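You operate a simulated robot arm through the tools that you are given. There is no shell and no other tool.

You run a simulated robot arm. Do the job below in one go: nothing can be reset, and whatever is moved stays where it is left.

Task
Put things in order on the top of the slat-shelf bench. At the end: the silver steel cup stands where the green hook weight stood; the black pen pot stands on top of the grey loose flat anvil; the green hook weight stands where the black pen pot stood; the white size plate from the top of the slat-shelf bench stands on top of the cream tin; the clear tea flask stands where the silver steel cup stood; whatever was shut is shut again. Leave all else as you found it, and nothing knocked over.

It is judged by the outcome, as a careful person would: the job done as asked, and still so three seconds after it is handed in. It fails if anything else is knocked over, pushed out of place, dropped, spilled or broken.

Robot
A 6-joint arm with a two-finger gripper, fixed in place. Base frame: the origin is at the foot of the arm, x ahead of it, y to its left, z up; the work surface is at about z = 0.8. Units: m, rad, N and s.
With the tool pointing down near the work surface it reaches from about 0.1 to 0.7 m from the base axis. Its first joint turns from -1.152 to 1.152 rad. Payload 2.45 kg.
Tool frame: the origin (TCP) lies between the finger pads and is the grasp point; the fingertips stand 0.03 m ahead of it; z points along the fingers, y is the line along which they close. The gripper opens to 0.106 m. The gripper's body begins 0.079 m behind the TCP.
Orientation is that of the tool frame in the base frame, as a unit quaternion [w, x, y, z]. With the fingers straight down and closing along the base's y, the tool's x points along the base's -x, its y along +y and its z along -z.

Tools
- The arm moves only by the tool servo_tool. Its argument "commands" is a list that holds one entry, the list of rows, each a list of 7 numbers: the shift along the tool's x, y, z in units of 50 mm (1.0 is 50 mm), then the turn, a rotation vector about the tool's x, y, z in units of 4 degrees (1.0 is 4 degrees), then the opening, from 0 (shut) to 1 (fully open). In form: [[[x, y, z, wx, wy, wz, claw], ...]]. A call has 1 to 20 rows; each row shifts and turns the commanded pose from where the row before left it, along the tool's axes as they then stand. A call with a number of a shift or a turn outside -1 to 1 is refused whole. Each row takes 0.2 s and may step no farther than 0.05 m and 0.15 rad from the row before; otherwise, or with a gripper value out of range, the whole call is refused. A pose out of reach is approached as far as the arm can. The call stops where the force on the tool passes 40 N (or 10 N more than at its start, if that is more) or the arm is blocked; 0.2 s more then pass. Each finger travels about 0.153 m/s and halts on what it meets, pressing with about 33 N; the grip force reading is that of the motor and also rises with nothing between the fingers. The clock runs only during rows and for 0.2 s after the last one: add rows that do not move to give the fingers time. The reply holds the time, the measured pose of the TCP, the force on the tool along the base axes, the opening and the grip force, in the units named above and with some noise, with the torque about the TCP (base axes, N m) and any sound that the robot's microphone picked up, and new pictures: "views" is both (left out), scene, wrist or none.
- Cameras (640 x 400 px; columns grow to the right, rows downward): "scene" is fixed at [0.0566, 0.4254, 1.3827]; the picture's right is [-0.68, -0.73, 0.00], its down [-0.54, 0.50, -0.67] and it looks along [0.49, -0.46, -0.74] (base axes); focal length 285 px, centre (320, 200). "wrist" rides on the gripper at [0.076, -0.002, -0.106] in the tool frame; the picture's right is [0.02, 1.00, 0.00], its down [-0.78, 0.02, -0.62] and it looks along [-0.62, 0.01, 0.78] (tool axes); focal length 247 px, centre (320, 200). There is no depth. A picture from a camera that has moved, and an enlarged one, comes with that camera's place and axes in the base frame and with its lens.
- inspect(camera, box): a new picture of the part [left, top, right, bottom] of that camera's present view, enlarged. No time passes.
- finish_job(): hands the job in; it is judged then, once.

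Nothing tells you positions but the pictures and the camera data. Unless the task says otherwise, let go and move clear before handing in.

The tools are called after "Request:" by a JSON object that holds its "op" and its "data". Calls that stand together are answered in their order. servo_tool: Moves the arm, as the interface text tells. Its arguments: {"type":"object","properties":{"commands":{"type":"array","items":{"type":"array","items":{"type":"array","items":{"type":"number"}}}},"views":{"type":"string","enum":["both","scene","wrist","none"]}},"required":["commands"]} The other tools are called the same way: inspect (camera, box) takes an enlarged picture of a part of a camera's view; finish_job () hands the job in.

At the start:

```text
time: 0.0
position: [0.3277, -0.1116, 1.0853]
ee_rot: [0.001, 0.0, 1.0, 0.001]
force: [-0.2, 0.8, 1.3]
ft_torque: [-0.03, 0.01, 0.0]
width: 0.1058
grasp_force: 0.1
```

scene: 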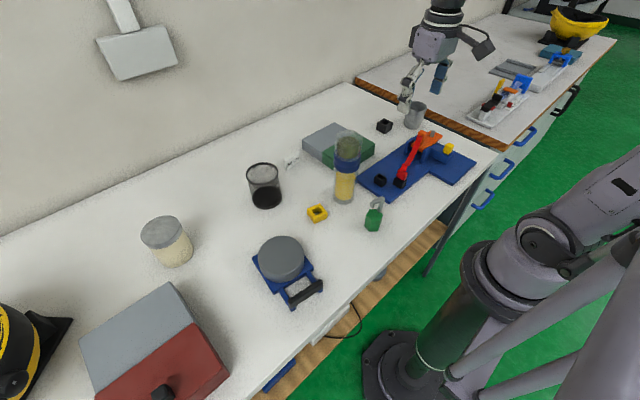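
wrist: 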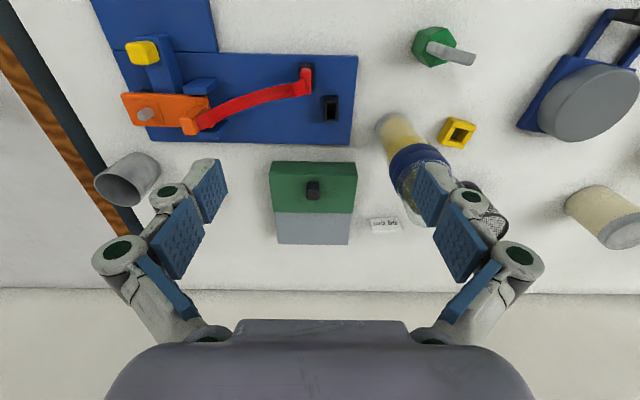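

I see the bench with a steel cup, clear flask with blue band, green hook weight, black mesh pen pot, cream tin, a grey anvil-like thing and a small white plate. I'll look closer at both pictures before moving.

Request:
{"op": "inspect", "data": {"camera": "scene", "box": [220, 80, 500, 255]}}

Request:
{"op": "inspect", "data": {"camera": "scene", "box": [60, 180, 340, 355]}}

Request:
{"op": "inspect", "data": {"camera": "wrist", "box": [340, 0, 640, 260]}}

Request:
{"op": "inspect", "data": {"camera": "wrist", "box": [60, 0, 380, 260]}}

```text
2.29 times, centred on (360, 168) of scene
camera zoom: at [0.0566, 0.4254, 1.3827], right [-0.68, -0.73, 0.0], down [-0.54, 0.5, -0.67], along [0.49, -0.46, -0.74], focal length 652 px, centre (229, 274)
```

zoom: 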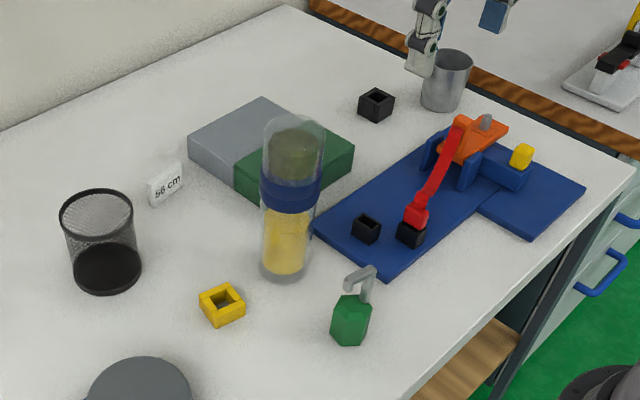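

```text
2.29 times, centred on (200, 268) of scene
camera zoom: at [0.0566, 0.4254, 1.3827], right [-0.68, -0.73, 0.0], down [-0.54, 0.5, -0.67], along [0.49, -0.46, -0.74], focal length 652 px, centre (594, 46)
```

zoom: 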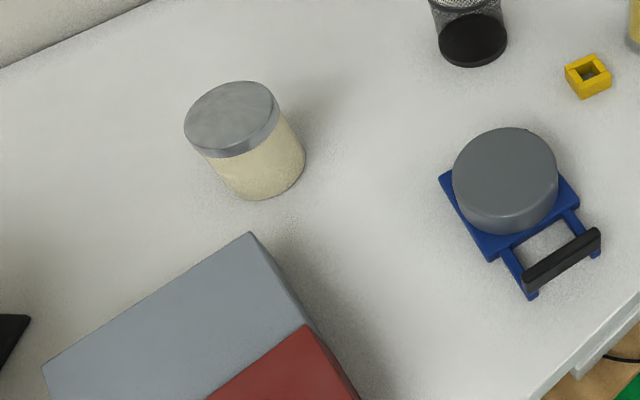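

```text
1.54 times, centred on (490, 130) of wrist
camera zoom: at [0.2503, -0.1139, 1.1912], right [-0.02, 1.0, 0.0], down [0.78, 0.02, 0.62], along [0.62, 0.01, -0.78], focal length 380 px, centre (58, 308)
```

zoom: 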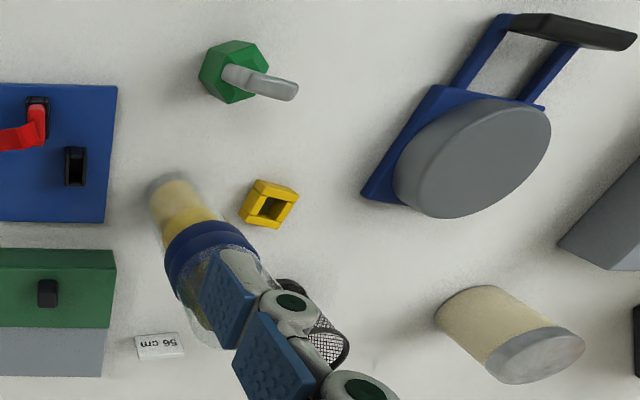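

```text
1.54 times, centred on (220, 130) of wrist
camera zoom: at [0.2503, -0.1139, 1.1912], right [-0.02, 1.0, 0.0], down [0.78, 0.02, 0.62], along [0.62, 0.01, -0.78], focal length 380 px, centre (474, 308)
```

zoom: 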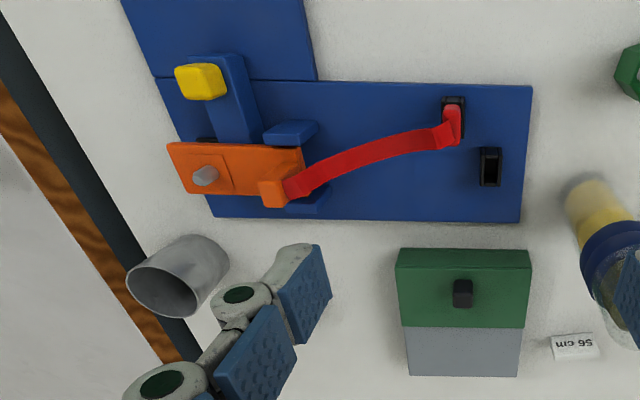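

The main items are located roughly: pen pot near (0.55, 0.17), flask near (0.40, 0.01), weight near (0.29, 0.02), cup near (0.49, -0.44) and tin near (0.55, 0.42). Next I'll look closely at the grey/blue item, the size plate and the box, to be sure which is the anvil.

Request:
{"op": "inspect", "data": {"camera": "scene", "box": [230, 220, 342, 315]}}

Request:
{"op": "inspect", "data": {"camera": "scene", "box": [240, 120, 352, 190]}}

Request:
{"op": "inspect", "data": {"camera": "wrist", "box": [500, 0, 640, 87]}}

Request:
{"op": "inspect", "data": {"camera": "scene", "box": [0, 270, 240, 400]}}

Request:
{"op": "inspect", "data": {"camera": "scene", "box": [350, 90, 490, 240]}}

```text
4.21 times, centred on (286, 268) of scene
camera zoom: at [0.0566, 0.4254, 1.3827], right [-0.68, -0.73, 0.0], down [-0.54, 0.5, -0.67], along [0.49, -0.46, -0.74], focal length 1201 px, centre (463, -84)
```

zoom: 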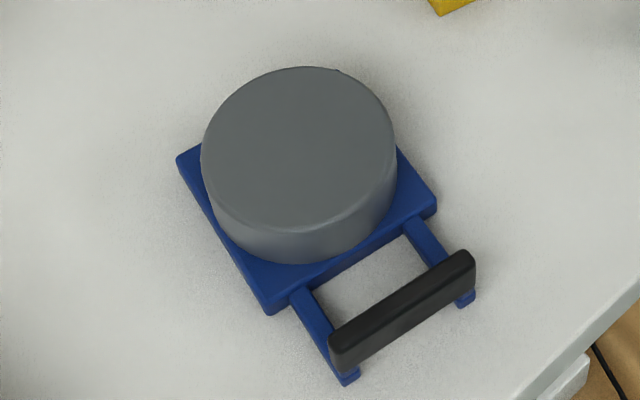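

```text
5.71 times, centred on (296, 155) of scene
camera zoom: at [0.0566, 0.4254, 1.3827], right [-0.68, -0.73, 0.0], down [-0.54, 0.5, -0.67], along [0.49, -0.46, -0.74], focal length 1630 px, centre (457, 457)
```

zoom: 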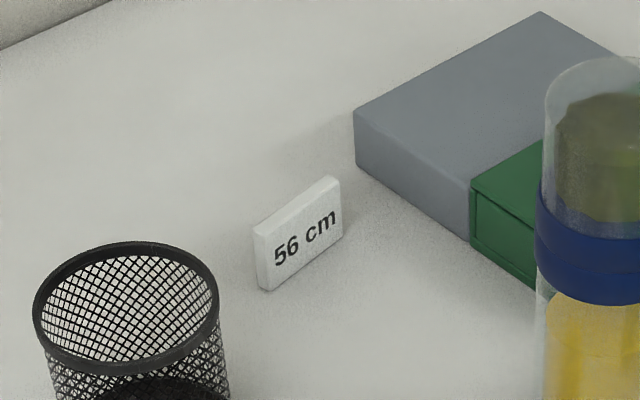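

```text
4.57 times, centred on (570, 44) of wrist
camera zoom: at [0.2503, -0.1139, 1.1912], right [-0.02, 1.0, 0.0], down [0.78, 0.02, 0.62], along [0.62, 0.01, -0.78], focal length 1129 px, centre (-823, 915)
```

zoom: 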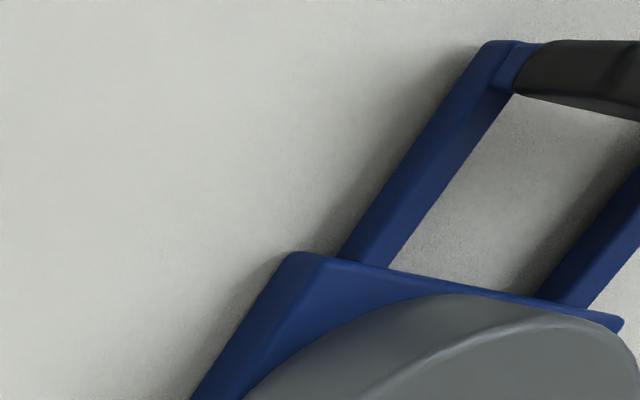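

```text
2.67 times, centred on (120, 335) of scene
camera zoom: at [0.0566, 0.4254, 1.3827], right [-0.68, -0.73, 0.0], down [-0.54, 0.5, -0.67], along [0.49, -0.46, -0.74], focal length 761 px, centre (853, -160)
```

zoom: 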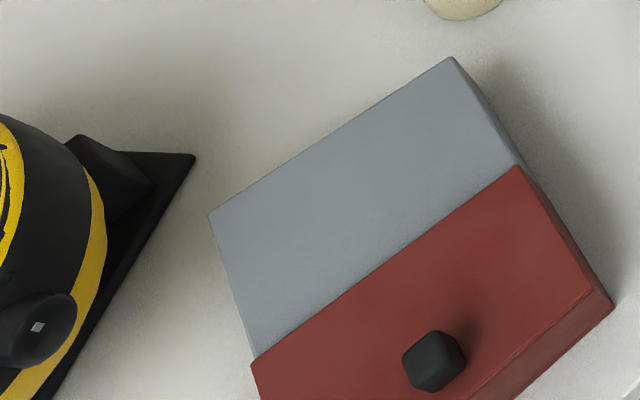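

```text
2.67 times, centred on (420, 165) of scene
camera zoom: at [0.0566, 0.4254, 1.3827], right [-0.68, -0.73, 0.0], down [-0.54, 0.5, -0.67], along [0.49, -0.46, -0.74], focal length 761 px, centre (53, 293)
```

zoom: 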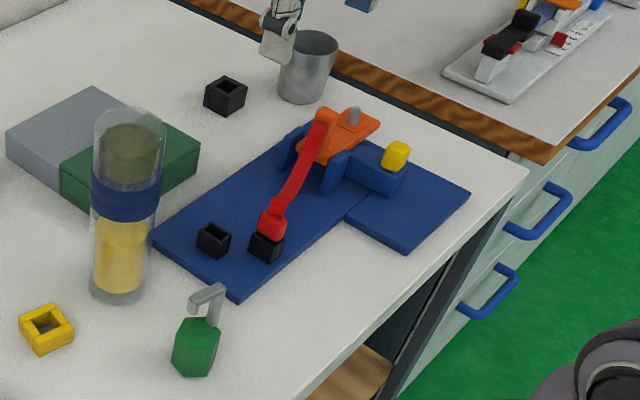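

The grey round block on the blue handled base is the loose flat anvil. The 56 cm plate stands upright near (0.61, 0.03), facing the arm. I'll start with the pen pot, staying high enough to clear the flask, and hover there to measure.

Request:
{"op": "servo_tool", "data": {"commands": [[[-0.546, 0.698, 0, 0, 0, 0, 1], [-0.546, 0.698, 0, 0, 0, 0, 1], [-0.546, 0.698, 0, 0, 0, 0, 1], [-0.546, 0.698, 0, 0, 0, 0, 1], [-0.546, 0.698, 0, 0, 0, 0, 1], [-0.546, 0.698, 0, 0, 0, 0, 1], [-0.546, 0.698, 0, 0, 0, 0, 1], [-0.546, 0.698, 0, 0, 0, 0, 1], [0, 0, 0, 0, 0, 0, 1]]], "views": "both"}}

```text
time: 2.0
position: [0.5463, 0.1668, 1.0856]
ee_rot: [0.001, 0.001, 1.0, 0.001]
force: [0.3, -0.3, -0.3]
ft_torque: [0.04, 0.0, 0.0]
width: 0.106
grasp_force: 0.0
camera wrist: at [0.47, 0.1644, 1.1914], right [-0.02, 1.0, 0.0], down [0.78, 0.02, 0.62], along [0.62, 0.01, -0.78], focal length 247 px, centre (320, 200)
```

scene: 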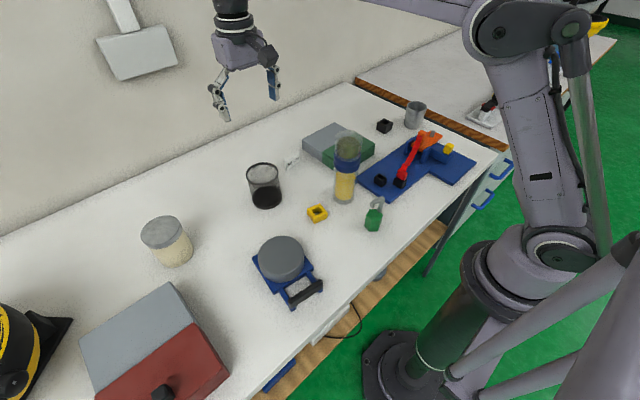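
wrist: 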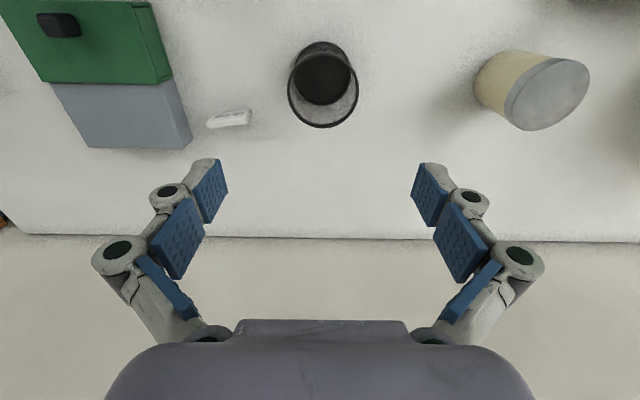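

The hover is right over the pot. I'll zoom in with the wrist camera to measure the pot, plate and tin.

Request:
{"op": "inspect", "data": {"camera": "wrist", "box": [240, 20, 400, 145]}}

Request:
{"op": "inspect", "data": {"camera": "wrist", "box": [190, 80, 270, 140]}}

Request:
{"op": "inspect", "data": {"camera": "wrist", "box": [450, 30, 610, 145]}}

```text
3.20 times, centred on (320, 82) of wrist
camera zoom: at [0.47, 0.1644, 1.1914], right [-0.02, 1.0, 0.0], down [0.78, 0.02, 0.62], along [0.62, 0.01, -0.78], focal length 790 px, centre (320, 576)
```

zoom: 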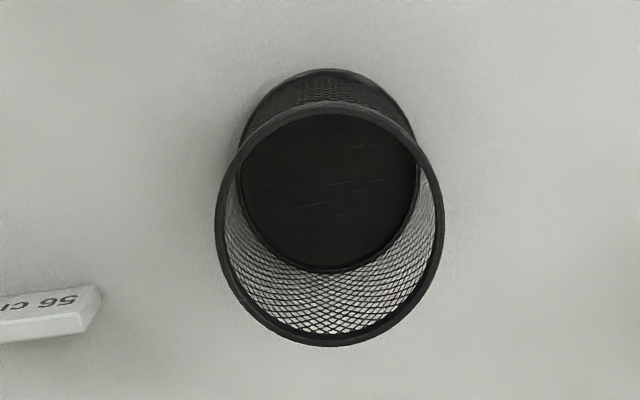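

```text
6.67 times, centred on (230, 110) of wrist
camera zoom: at [0.47, 0.1644, 1.1914], right [-0.02, 1.0, 0.0], down [0.78, 0.02, 0.62], along [0.62, 0.01, -0.78], focal length 1646 px, centre (920, 800)
```

zoom: 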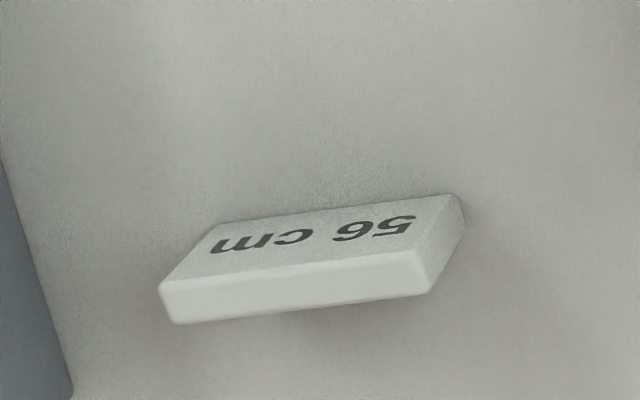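

```text
3.48 times, centred on (530, 88) of wrist
camera zoom: at [0.47, 0.1644, 1.1914], right [-0.02, 1.0, 0.0], down [0.78, 0.02, 0.62], along [0.62, 0.01, -0.78], focal length 859 px, centre (-410, 591)
```

zoom: 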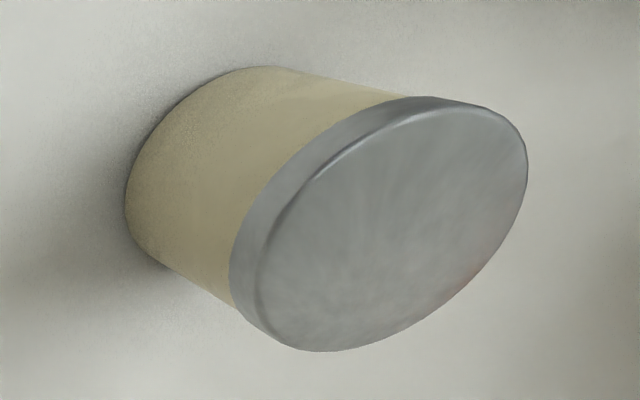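

The pot is centred at about (0.550, 0.168), 81 mm wide and with its rim at z≈0.894. I'll descend to just above the rim and check alignment.

Request:
{"op": "servo_tool", "data": {"commands": [[[-0.074, 0.03, 0.7, 0, 0, 0, 1], [0, 0, 0.75, 0, 0, 0, 1], [0, 0, 0.75, 0, 0, 0, 1], [0, 0, 0.7, 0, 0, 0, 1], [0, 0, 0, 0, 0, 0, 1]]], "views": "both"}}

Request:
{"op": "inspect", "data": {"camera": "wrist", "box": [160, 40, 480, 240]}}

```text
time: 3.2
position: [0.5505, 0.1698, 0.94]
ee_rot: [0.001, 0.0, 1.0, 0.0]
force: [-0.4, -0.4, -0.5]
ft_torque: [-0.04, 0.02, 0.01]
width: 0.1061
grasp_force: 0.1
camera wrist: at [0.4729, 0.1675, 1.0458], right [-0.02, 1.0, 0.0], down [0.78, 0.02, 0.62], along [0.62, 0.01, -0.78], focal length 247 px, centre (320, 200)
```

scene: 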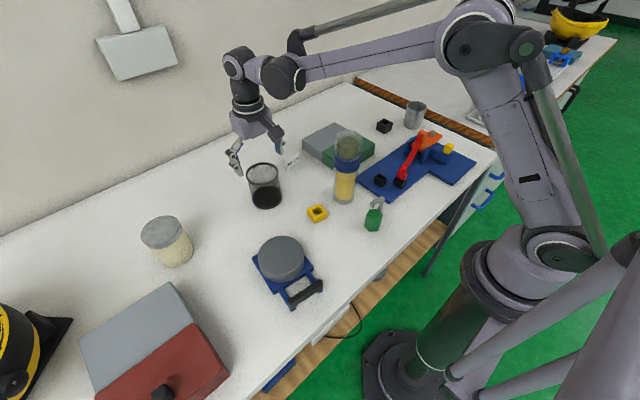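
wrist: 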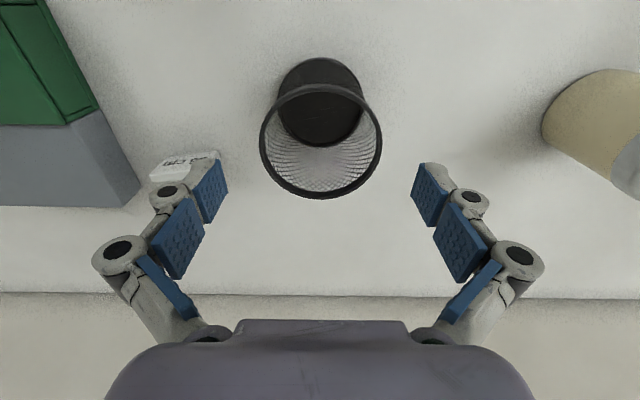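

```text
2.00 times, centred on (320, 140) of wrist
camera zoom: at [0.4729, 0.1675, 1.0458], right [-0.02, 1.0, 0.0], down [0.78, 0.02, 0.62], along [0.62, 0.01, -0.78], focal length 494 px, centre (320, 320)
```

zoom: 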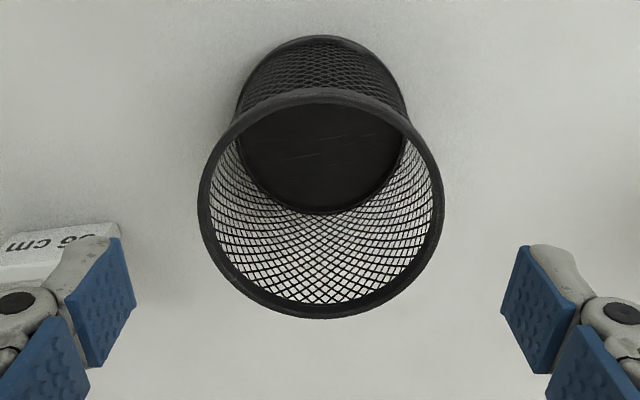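

The pot is centred between the fingers to within about a millimetre. I'll descend, close on it, and check.

Request:
{"op": "servo_tool", "data": {"commands": [[[0, -0.025, 0.5, 0, 0, 0, 1], [0, 0, 0.5, 0, 0, 0, 1], [0, 0, 0.5, 0, 0, 0, 1], [0, 0, 0, 0, 0, 0, 1], [0, 0, 0, 0, 0, 0, 0.72], [0, 0, 0, 0, 0, 0, 0.6], [0, 0, 0, 0, 0, 0, 0.6], [0, 0, 0, 0, 0, 0, 0.6]]], "views": "both"}}

```text
time: 5.0
position: [0.5488, 0.1672, 0.8648]
ee_rot: [0.001, 0.0, 1.0, 0.0]
force: [0.4, 0.6, 0.9]
ft_torque: [0.03, 0.0, 0.0]
width: 0.077
grasp_force: 33.0
camera wrist: at [0.4729, 0.1649, 0.9707], right [-0.02, 1.0, 0.0], down [0.78, 0.02, 0.62], along [0.62, 0.01, -0.78], focal length 247 px, centre (320, 200)
```

scene: 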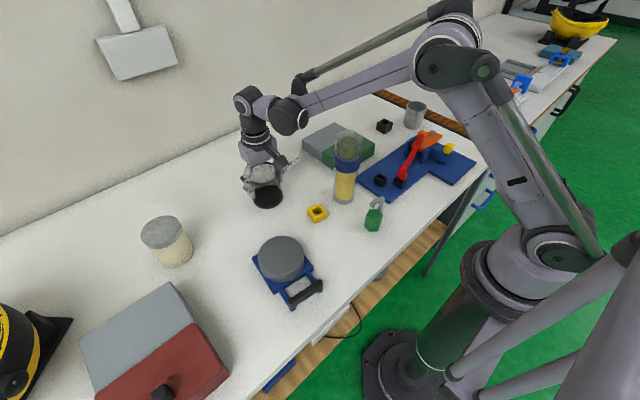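
wrist: 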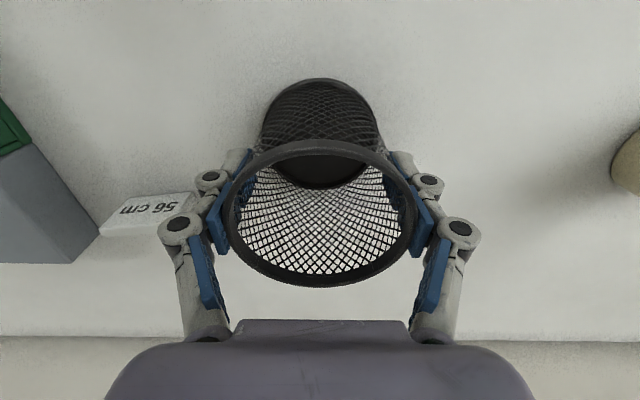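

Grip is firm with the pot at width 0.077. I'll lift it and hover to the side of the anvil so I can measure it with the wrist camera.

Request:
{"op": "servo_tool", "data": {"commands": [[[0, 0, -0.3, 0, 0, 0, 0.6], [0, 0, -0.6, 0, 0, 0, 0.6], [0, 0, -0.7, 0, 0, 0, 0.6], [0, 0, -0.7, 0, 0, 0, 0.6], [0.575, -0.095, 0, 0, 0, 0, 0.6], [0.575, -0.095, 0, 0, 0, 0, 0.6], [0.575, -0.095, 0, 0, 0, 0, 0.6], [0.575, -0.095, 0, 0, 0, 0, 0.6], [0.575, -0.095, 0, 0, 0, 0, 0.6], [0.575, -0.095, 0, 0, 0, 0, 0.6], [0.575, -0.095, 0, 0, 0, 0, 0.6], [0.575, -0.095, 0, 0, 0, 0, 0.6], [0, 0, 0, 0, 0, 0, 0.6]]], "views": "both"}}

Request:
{"op": "inspect", "data": {"camera": "wrist", "box": [400, 20, 600, 145]}}

```text
time: 7.8
position: [0.3172, 0.13, 0.9803]
ee_rot: [0.001, 0.0, 1.0, 0.0]
force: [-1.4, 0.1, -0.6]
ft_torque: [-0.02, 0.0, 0.0]
width: 0.0772
grasp_force: 32.9
camera wrist: at [0.2415, 0.128, 1.085], right [-0.02, 1.0, 0.0], down [0.78, 0.02, 0.62], along [0.62, 0.01, -0.78], focal length 247 px, centre (320, 200)
```

scene: 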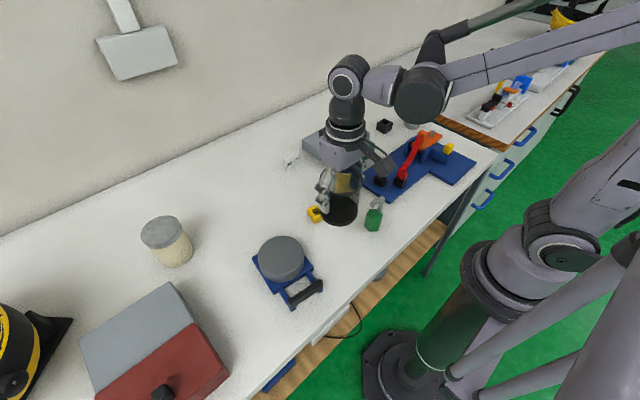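
wrist: 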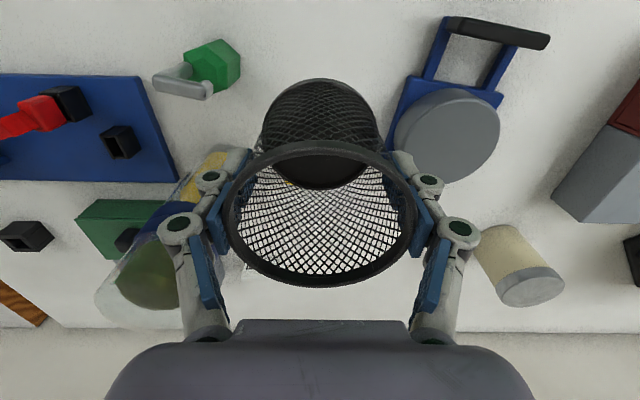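

```text
3.20 times, centred on (500, 82) of wrist
camera zoom: at [0.2415, 0.128, 1.085], right [-0.02, 1.0, 0.0], down [0.78, 0.02, 0.62], along [0.62, 0.01, -0.78], focal length 790 px, centre (-256, 576)
```

zoom: 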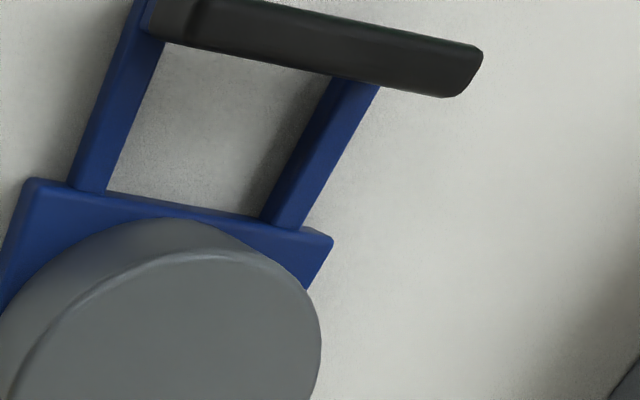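

Request:
{"op": "inspect", "data": {"camera": "wrist", "box": [370, 70, 530, 190]}}

Request:
{"op": "inspect", "data": {"camera": "scene", "box": [230, 220, 342, 300]}}

```text
3.33 times, centred on (450, 130) of wrist
camera zoom: at [0.2415, 0.128, 1.085], right [-0.02, 1.0, 0.0], down [0.78, 0.02, 0.62], along [0.62, 0.01, -0.78], focal length 823 px, centre (-113, 433)
```

zoom: 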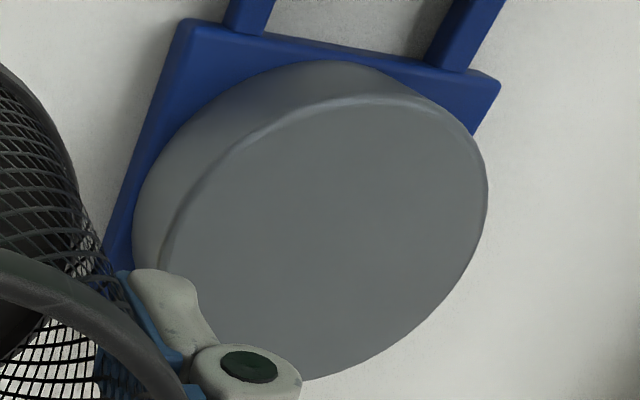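

```text
5.00 times, centred on (286, 260) of scene
camera zoom: at [0.0566, 0.4254, 1.3827], right [-0.68, -0.73, 0.0], down [-0.54, 0.5, -0.67], along [0.49, -0.46, -0.74], focal length 1426 px, centre (490, -100)
```

zoom: 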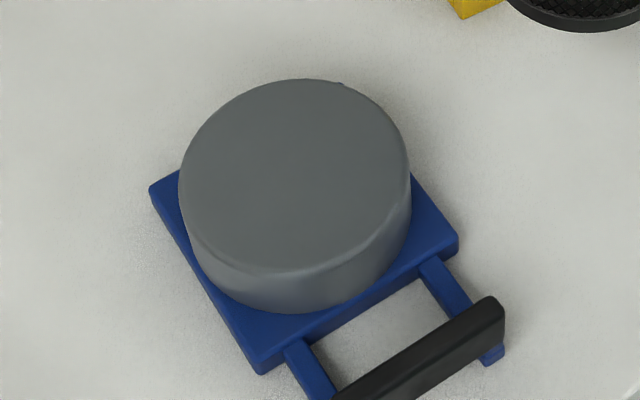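

The anvil's top works out at about (0.352, 0.265), z≈0.85 and radius 48 mm. I'll move the pot over it and stay above.

Request:
{"op": "servo_tool", "data": {"commands": [[[-0.14, 0.54, 0, 0, 0, 0, 0.6], [-0.14, 0.54, 0, 0, 0, 0, 0.6], [-0.14, 0.54, 0, 0, 0, 0, 0.6], [-0.14, 0.54, 0, 0, 0, 0, 0.6], [-0.14, 0.54, 0, 0, 0, 0, 0.6], [0, 0, 0, 0, 0, 0, 0.6], [0, 0, 0, 0, 0, 0, 0.6]]], "views": "both"}}

Request:
{"op": "inspect", "data": {"camera": "scene", "box": [220, 190, 380, 315]}}

Request:
{"op": "inspect", "data": {"camera": "wrist", "box": [220, 30, 420, 155]}}

```text
time: 9.4
position: [0.3564, 0.2659, 0.9804]
ee_rot: [0.0, 0.0, 1.0, 0.0]
force: [1.0, -0.2, -1.3]
ft_torque: [0.0, 0.04, 0.02]
width: 0.0775
grasp_force: 33.2
camera wrist: at [0.279, 0.2635, 1.0854], right [-0.02, 1.0, 0.0], down [0.78, 0.02, 0.62], along [0.62, 0.01, -0.78], focal length 247 px, centre (320, 200)
```

scene: 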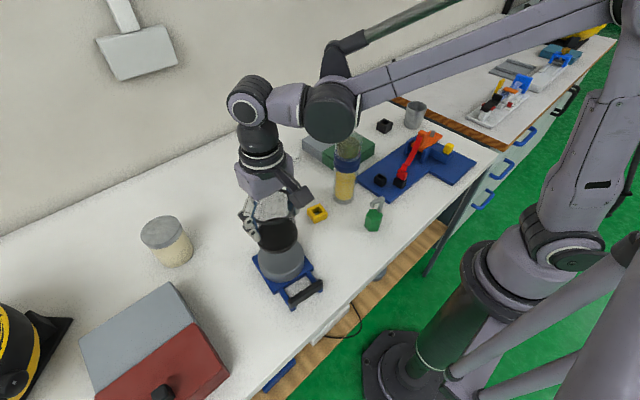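
wrist: 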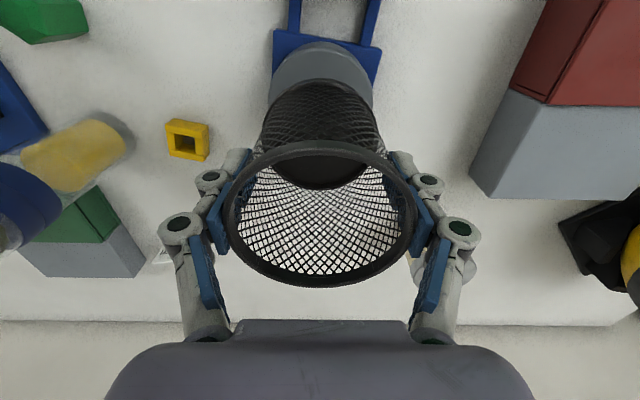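

```text
3.20 times, centred on (300, 252) of scene
camera zoom: at [0.0566, 0.4254, 1.3827], right [-0.68, -0.73, 0.0], down [-0.54, 0.5, -0.67], along [0.49, -0.46, -0.74], focal length 913 px, centre (384, 32)
```

zoom: 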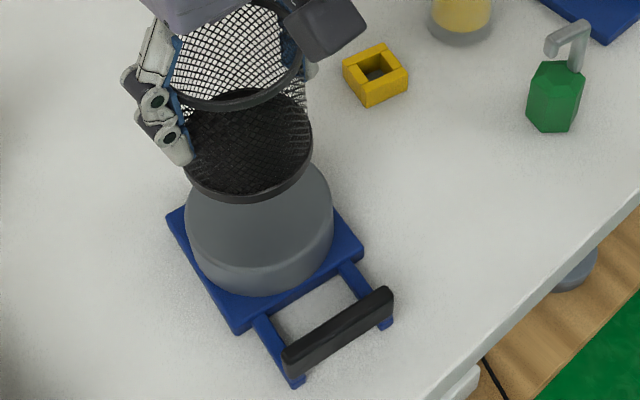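

```text
3.20 times, centred on (320, 92) of wrist
camera zoom: at [0.279, 0.2635, 1.0854], right [-0.02, 1.0, 0.0], down [0.78, 0.02, 0.62], along [0.62, 0.01, -0.78], focal length 790 px, centre (320, 544)
```

zoom: 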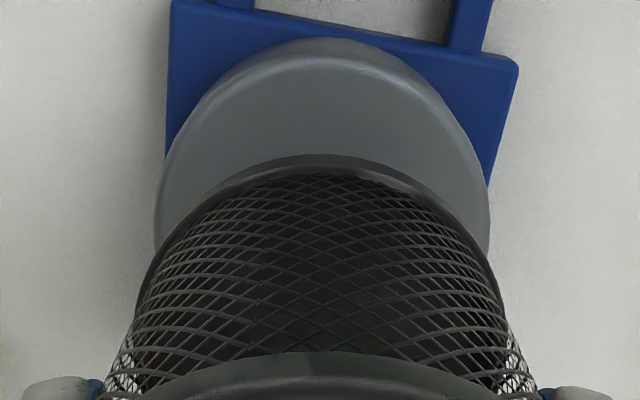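

The pot sits over the anvil to within about 2 mm. I'll lower it most of the way and look again from the scene camera.

Request:
{"op": "servo_tool", "data": {"commands": [[[0.04, 0, 0.35, 0, 0, 0, 0.6], [0, 0, 0.35, 0, 0, 0, 0.6], [0, 0, 0.3, 0, 0, 0, 0.6], [0, 0, 0, 0, 0, 0, 0.6]]], "views": "none"}}

Request:
{"op": "inspect", "data": {"camera": "scene", "box": [230, 210, 342, 290]}}

Request:
{"op": "inspect", "data": {"camera": "wrist", "box": [220, 30, 420, 155]}}

```text
time: 10.4
position: [0.3512, 0.2651, 0.9307]
ee_rot: [0.001, 0.0, 1.0, 0.0]
force: [0.8, 0.7, -2.1]
ft_torque: [0.02, -0.01, 0.01]
width: 0.0774
grasp_force: 33.7
```

```text
5.00 times, centred on (286, 250) of scene
camera zoom: at [0.0566, 0.4254, 1.3827], right [-0.68, -0.73, 0.0], down [-0.54, 0.5, -0.67], along [0.49, -0.46, -0.74], focal length 1426 px, centre (490, -50)
```

zoom: 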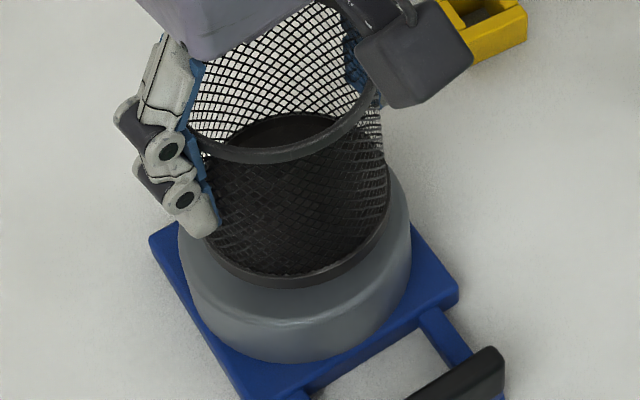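

```text
3.20 times, centred on (320, 92) of wrist
camera zoom: at [0.2757, 0.2631, 1.0358], right [-0.02, 1.0, 0.0], down [0.78, 0.02, 0.62], along [0.62, 0.01, -0.78], focal length 790 px, centre (320, 544)
```

zoom: 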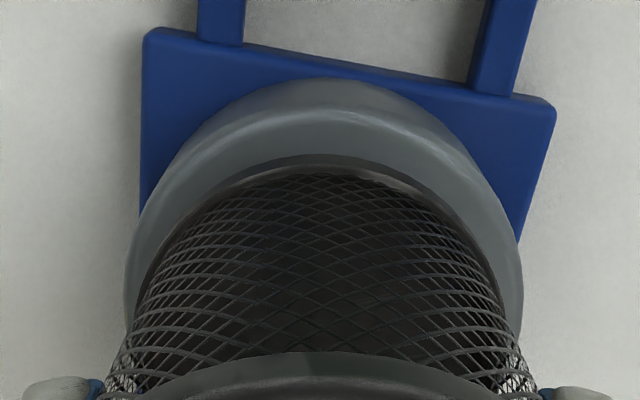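

Request:
{"op": "servo_tool", "data": {"commands": [[[-0.02, 0, 0.1, 0, 0, 0, 0.6], [0, 0, 0.06, 0, 0, 0, 0.6], [0, 0, 0, 0, 0, 0, 0.6]]], "views": "none"}}

Request:
{"op": "inspect", "data": {"camera": "scene", "box": [230, 210, 342, 290]}}

```text
time: 11.2
position: [0.3544, 0.2632, 0.9219]
ee_rot: [0.001, 0.001, 1.0, -0.001]
force: [0.0, 0.6, -0.8]
ft_torque: [0.03, 0.01, -0.01]
width: 0.0769
grasp_force: 33.2
```

```text
5.00 times, centred on (286, 250) of scene
camera zoom: at [0.0566, 0.4254, 1.3827], right [-0.68, -0.73, 0.0], down [-0.54, 0.5, -0.67], along [0.49, -0.46, -0.74], focal length 1426 px, centre (490, -50)
```

zoom: 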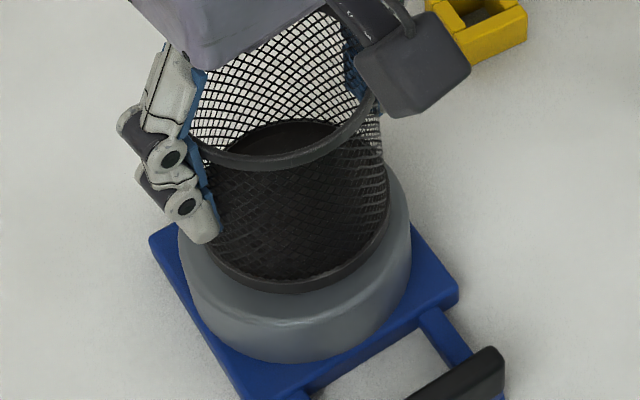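

Request:
{"op": "servo_tool", "data": {"commands": [[[0, 0, 0.06, 0, 0, 0, 0.6], [0, 0, 0, 0, 0, 0, 0.6]]], "views": "none"}}

Request:
{"op": "servo_tool", "data": {"commands": [[[0, 0, 0.05, 0, 0, 0, 0.6], [0, 0, 0, 0, 0, 0, 0.6]]], "views": "none"}}

```text
time: 11.8
position: [0.3541, 0.2646, 0.9187]
ee_rot: [0.001, 0.001, 1.0, 0.001]
force: [-0.9, -0.2, -0.6]
ft_torque: [-0.01, 0.03, -0.01]
width: 0.0774
grasp_force: 32.7
```

```text
time: 12.4
position: [0.3533, 0.2641, 0.9159]
ee_rot: [0.001, 0.001, 1.0, 0.0]
force: [0.0, 0.1, -1.4]
ft_torque: [-0.03, -0.01, 0.01]
width: 0.077
grasp_force: 33.6
```

Request:
{"op": "servo_tool", "data": {"commands": [[[0, 0, 0.04, 0, 0, 0, 0.6], [0, 0, 0, 0, 0, 0, 0.6]]], "views": "none"}}

Request:
{"op": "inspect", "data": {"camera": "scene", "box": [230, 210, 342, 290]}}

```text
time: 13.0
position: [0.3536, 0.2636, 0.9149]
ee_rot: [0.001, 0.001, 1.0, 0.0]
force: [0.0, -0.1, 9.3]
ft_torque: [0.05, -0.04, -0.1]
width: 0.077
grasp_force: 32.9
```

```text
5.00 times, centred on (286, 250) of scene
camera zoom: at [0.0565, 0.4253, 1.3827], right [-0.68, -0.73, 0.0], down [-0.54, 0.5, -0.67], along [0.49, -0.46, -0.74], focal length 1426 px, centre (490, -50)
```

zoom: 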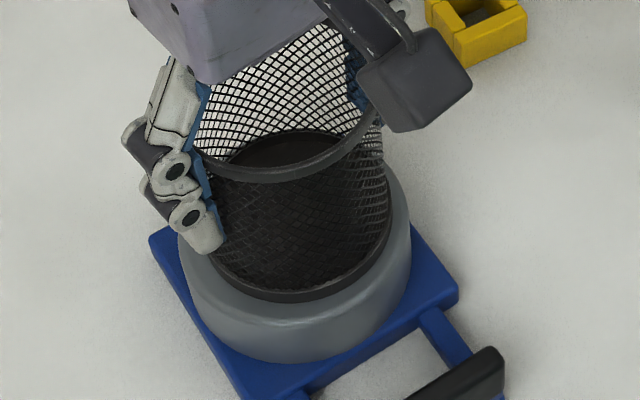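

Contact was felt at TCP z≈0.915, so the pot is resting on the anvil. I'll open slowly, wait, and rise straight up.

Request:
{"op": "servo_tool", "data": {"commands": [[[0, 0, 0, 0, 0, 0, 0.74], [0, 0, 0, 0, 0, 0, 0.82], [0, 0, 0, 0, 0, 0, 0.95], [0, 0, 0, 0, 0, 0, 1], [0, 0, -0.3, 0, 0, 0, 1], [0, 0, -0.5, 0, 0, 0, 1], [0, 0, -0.7, 0, 0, 0, 1], [0, 0, -0.7, 0, 0, 0, 1], [0, 0, 0, 0, 0, 0, 1]]], "views": "both"}}

Request:
{"op": "inspect", "data": {"camera": "scene", "box": [230, 200, 342, 290]}}

```text
time: 15.0
position: [0.3529, 0.2638, 1.0253]
ee_rot: [0.001, 0.0, 1.0, 0.0]
force: [0.2, 0.4, -0.5]
ft_torque: [0.02, -0.02, 0.02]
width: 0.106
grasp_force: 0.2
camera wrist: at [0.2771, 0.2629, 1.131], right [-0.02, 1.0, 0.0], down [0.78, 0.02, 0.62], along [0.62, 0.01, -0.78], focal length 247 px, centre (320, 200)
```

scene: 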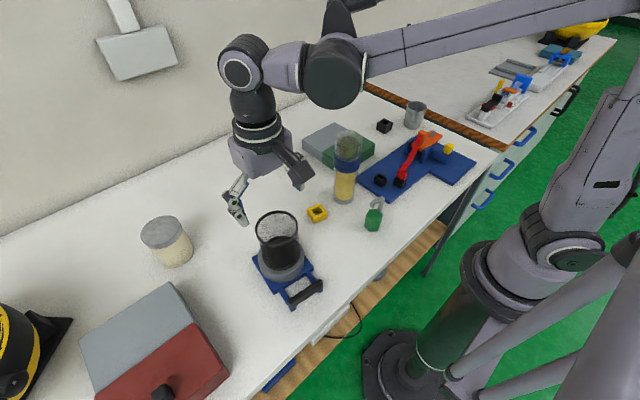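
wrist: 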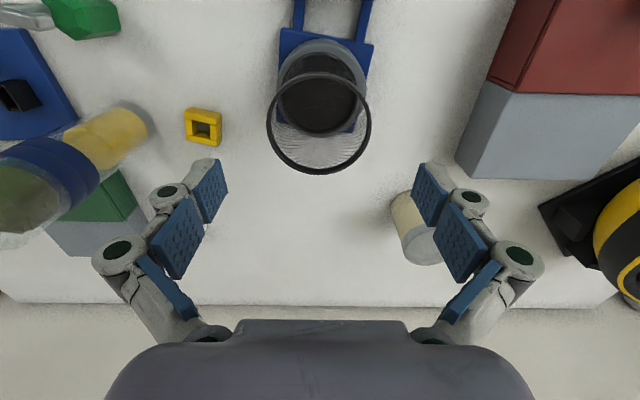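

```text
4.44 times, centred on (286, 245) of scene
camera zoom: at [0.0566, 0.4254, 1.3827], right [-0.68, -0.73, 0.0], down [-0.54, 0.5, -0.67], along [0.49, -0.46, -0.74], focal length 1268 px, centre (471, 0)
```

zoom: 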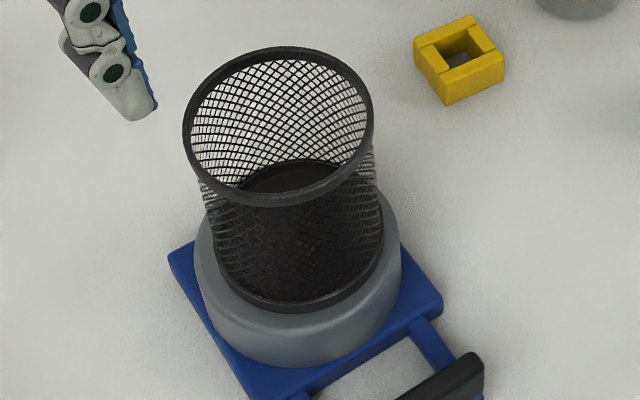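

The pot stands well within the anvil's top. Next is the green weight: I'll hover above it to measure its position and flats.

Request:
{"op": "servo_tool", "data": {"commands": [[[0.217, -0.803, 0, 0, 0, 0, 1], [0.217, -0.803, 0, 0, 0, 0, 1], [0.217, -0.803, 0, 0, 0, 0, 1], [0.217, -0.803, 0, 0, 0, 0, 1], [0.217, -0.803, 0, 0, 0, 0, 1], [0.217, -0.803, 0, 0, 0, 0, 1], [0, 0, 0, 0, 0, 0, 1], [0, 0, 0, 0, 0, 0, 1]]], "views": "both"}}

Request:
{"op": "inspect", "data": {"camera": "wrist", "box": [260, 30, 380, 130]}}

Request:
{"op": "inspect", "data": {"camera": "scene", "box": [345, 185, 401, 240]}}

```text
time: 16.8
position: [0.2886, 0.0194, 1.0293]
ee_rot: [0.001, 0.001, 1.0, 0.0]
force: [0.0, 0.2, -0.4]
ft_torque: [0.01, -0.01, -0.04]
width: 0.1059
grasp_force: 0.1
camera wrist: at [0.2133, 0.0184, 1.1339], right [-0.02, 1.0, 0.0], down [0.78, 0.02, 0.62], along [0.62, 0.01, -0.78], focal length 247 px, centre (320, 200)
```

scene: 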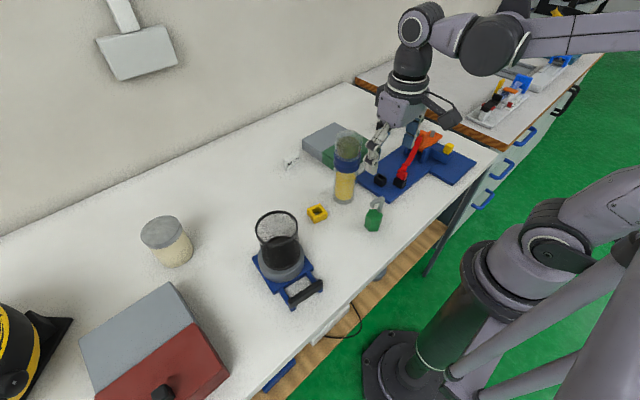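
wrist: 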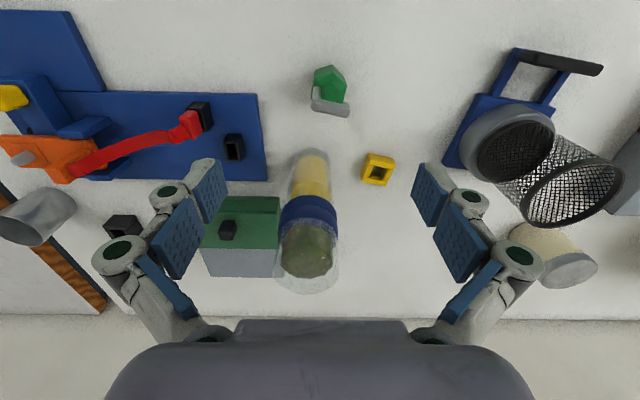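

```text
4.00 times, centred on (320, 80) of wrist
camera zoom: at [0.2133, 0.0184, 1.1339], right [-0.02, 1.0, 0.0], down [0.78, 0.02, 0.62], along [0.62, 0.01, -0.78], focal length 988 px, centre (320, 680)
```

zoom: 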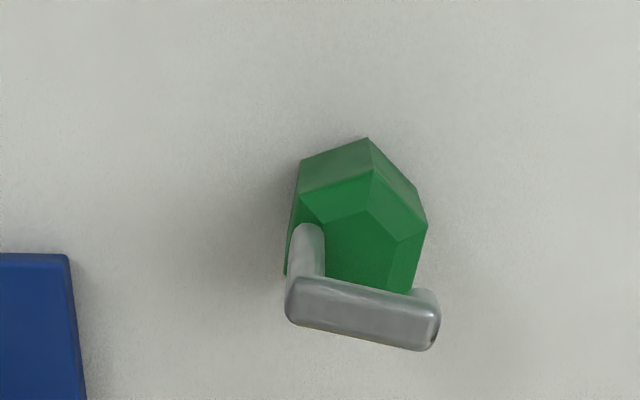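

```text
7.27 times, centred on (373, 212) of scene
camera zoom: at [0.0566, 0.4254, 1.3827], right [-0.68, -0.73, 0.0], down [-0.54, 0.5, -0.67], along [0.49, -0.46, -0.74], focal length 2074 px, centre (-66, 109)
```

zoom: 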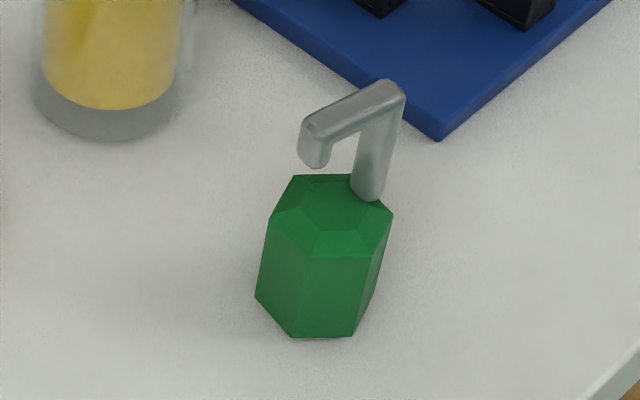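

The weight's hexagonal body is centred near (0.289, 0.027), 36 mm across flats, with one flat pair about 11.5° off my closing line. I'll turn to match, lower part way and check.

Request:
{"op": "servo_tool", "data": {"commands": [[[0, 0.14, 0.2, 0, 0, 0, 0.75], [0, 0, 0.4, 0, 0, 0.95, 0.75], [0, 0, 0.4, 0, 0, 0.95, 0.75], [0, 0, 0.4, 0, 0, 0.95, 0.75], [0, 0, 0, 0, 0, 0, 0.75], [0, 0, 0, 0, 0, 0, 0.75]]], "views": "wrist"}}

Request:
{"op": "inspect", "data": {"camera": "wrist", "box": [220, 60, 420, 200]}}

Request:
{"op": "inspect", "data": {"camera": "scene", "box": [330, 130, 450, 240]}}

```text
time: 18.2
position: [0.2907, 0.0275, 0.9558]
ee_rot: [0.001, 0.1, 0.995, 0.0]
force: [-0.7, 0.2, -0.2]
ft_torque: [-0.03, 0.01, 0.01]
width: 0.0794
grasp_force: 0.1
camera wrist: at [0.2143, 0.0416, 1.0613], right [0.18, 0.98, 0.0], down [0.77, -0.14, 0.62], along [0.61, -0.11, -0.78], focal length 247 px, centre (320, 200)
```

wrist: 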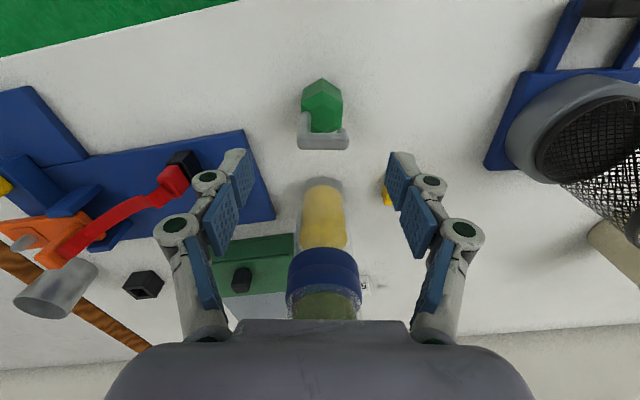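

```text
2.86 times, centred on (320, 130) of wrist
camera zoom: at [0.2143, 0.0416, 1.0613], right [0.18, 0.98, 0.0], down [0.77, -0.14, 0.62], along [0.61, -0.11, -0.78], focal length 706 px, centre (320, 400)
```

zoom: 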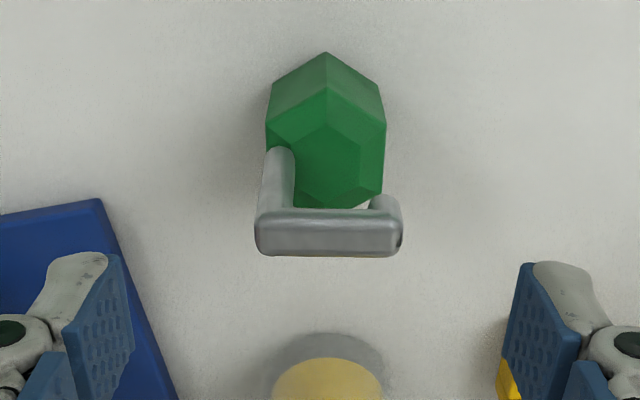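

```text
3.64 times, centred on (390, 185) of scene
camera zoom: at [0.0566, 0.4254, 1.3827], right [-0.68, -0.73, 0.0], down [-0.54, 0.5, -0.67], along [0.49, -0.46, -0.74], focal length 1037 px, centre (66, 254)
```

zoom: 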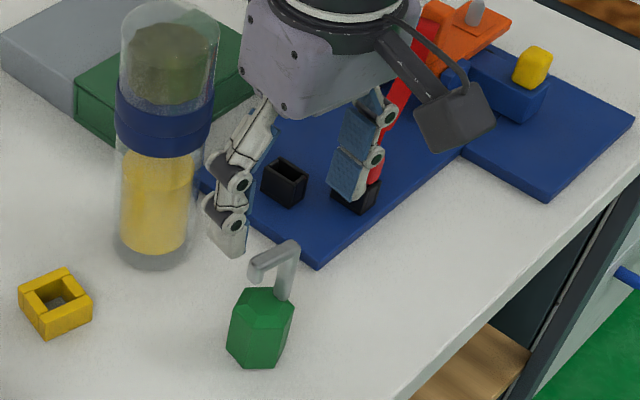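

The view is now symmetric: the hexagon's flats face the fingers and it is centred. I'll descend to grip the body below the hook.

Request:
{"op": "servo_tool", "data": {"commands": [[[0, 0, 0.6, 0, 0, 0, 0.75], [0, 0, 0.6, 0, 0, 0, 0.75], [0, 0, 0.6, 0, 0, 0, 0.75], [0, 0, 0.4, 0, 0, 0, 0.75], [0, 0, 0.14, 0, 0, 0, 0.75], [0, 0, 0, 0, 0, 0, 0.75]]], "views": "wrist"}}

Request:
{"op": "inspect", "data": {"camera": "scene", "box": [330, 160, 430, 240]}}

```text
time: 19.6
position: [0.2875, 0.0295, 0.837]
ee_rot: [0.001, 0.099, 0.995, 0.0]
force: [0.4, -0.7, 0.2]
ft_torque: [-0.01, 0.0, 0.02]
width: 0.0795
grasp_force: 0.1
camera wrist: at [0.2132, 0.0429, 0.9433], right [0.18, 0.98, 0.0], down [0.77, -0.14, 0.62], along [0.61, -0.11, -0.78], focal length 247 px, centre (320, 200)
```

wrist: 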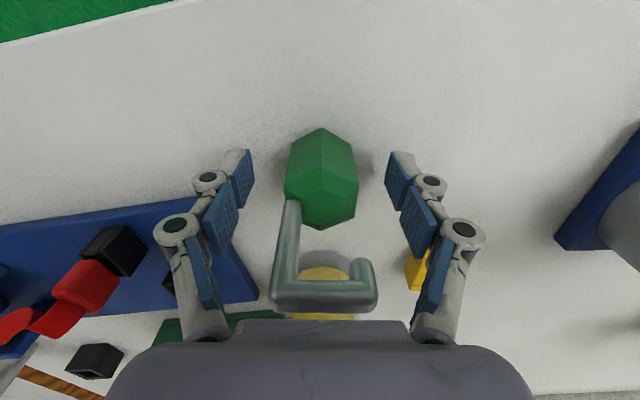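

```text
5.00 times, centred on (380, 200) of scene
camera zoom: at [0.0566, 0.4254, 1.3827], right [-0.68, -0.73, 0.0], down [-0.54, 0.5, -0.67], along [0.49, -0.46, -0.74], focal length 1426 px, centre (20, 200)
```

zoom: 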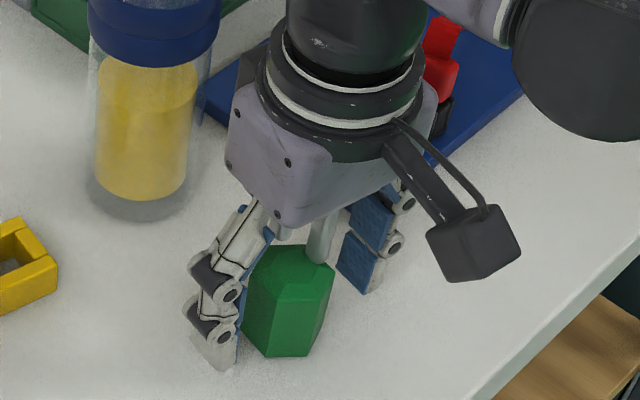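

Request:
{"op": "servo_tool", "data": {"commands": [[[0, 0, 0, 0, 0, 0, 0.5], [0, 0, 0, 0, 0, 0, 0.38], [0, 0, 0, 0, 0, 0, 0.2], [0, 0, 0, 0, 0, 0, 0.2], [0, 0, 0, 0, 0, 0, 0.2]]], "views": "wrist"}}

Request:
{"op": "inspect", "data": {"camera": "scene", "box": [330, 160, 430, 240]}}

```text
time: 20.8
position: [0.2882, 0.0309, 0.8377]
ee_rot: [0.0, 0.099, 0.995, 0.0]
force: [1.3, 2.5, 3.4]
ft_torque: [0.16, -0.02, -0.02]
width: 0.0413
grasp_force: 32.9
camera wrist: at [0.2133, 0.0429, 0.9435], right [0.18, 0.98, 0.0], down [0.77, -0.14, 0.62], along [0.61, -0.11, -0.78], focal length 247 px, centre (320, 200)
```

wrist: 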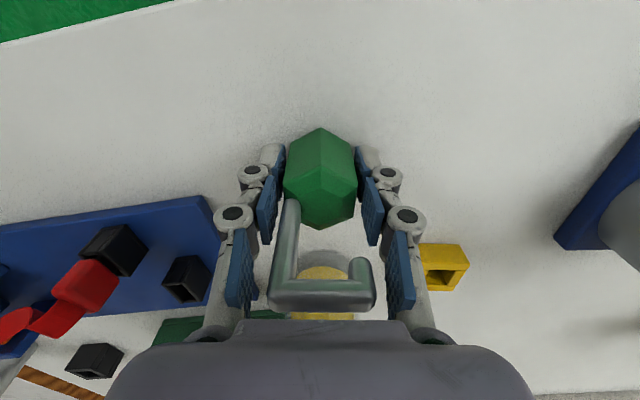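

```text
5.00 times, centred on (380, 200) of scene
camera zoom: at [0.0566, 0.4255, 1.3827], right [-0.68, -0.73, 0.0], down [-0.54, 0.5, -0.67], along [0.49, -0.46, -0.74], focal length 1426 px, centre (20, 200)
```

zoom: 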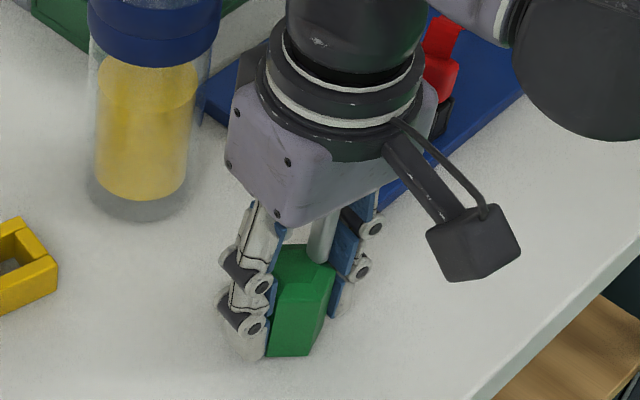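

The grip holds at width 0.041. I'll lift a little first, check, then carry it high over the yellow ring and between flask and pot.

Request:
{"op": "servo_tool", "data": {"commands": [[[0, 0, -0.3, 0, 0, 0, 0.2], [0, 0, -0.3, 0, 0, 0, 0.2], [0, 0, 0, 0, 0, 0, 0.2]]], "views": "wrist"}}

Request:
{"op": "inspect", "data": {"camera": "scene", "box": [330, 150, 430, 230]}}

```text
time: 21.6
position: [0.2891, 0.0301, 0.8674]
ee_rot: [0.001, 0.1, 0.995, 0.001]
force: [-0.1, 0.1, -5.1]
ft_torque: [0.01, 0.03, 0.03]
width: 0.0411
grasp_force: 33.0
camera wrist: at [0.2144, 0.0426, 0.9734], right [0.18, 0.98, 0.0], down [0.77, -0.14, 0.62], along [0.61, -0.11, -0.78], focal length 247 px, centre (320, 200)
```

wrist: 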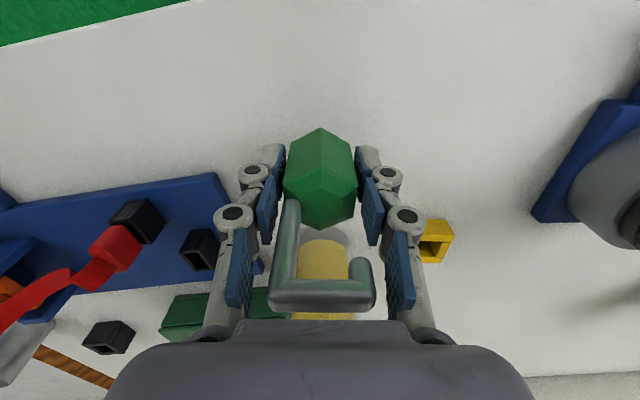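

```text
5.00 times, centred on (380, 190) of scene
camera zoom: at [0.0566, 0.4254, 1.3827], right [-0.68, -0.73, 0.0], down [-0.54, 0.5, -0.67], along [0.49, -0.46, -0.74], focal length 1426 px, centre (20, 250)
```

zoom: 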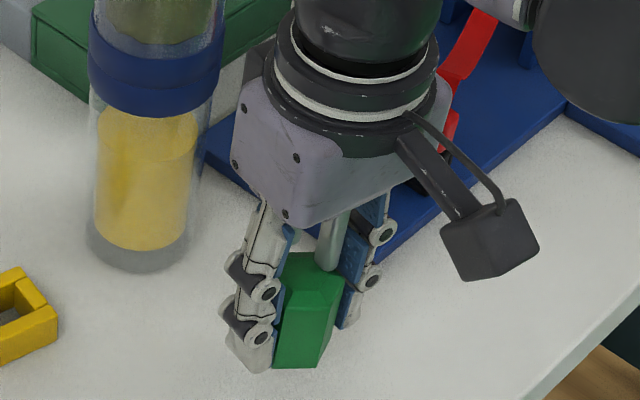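

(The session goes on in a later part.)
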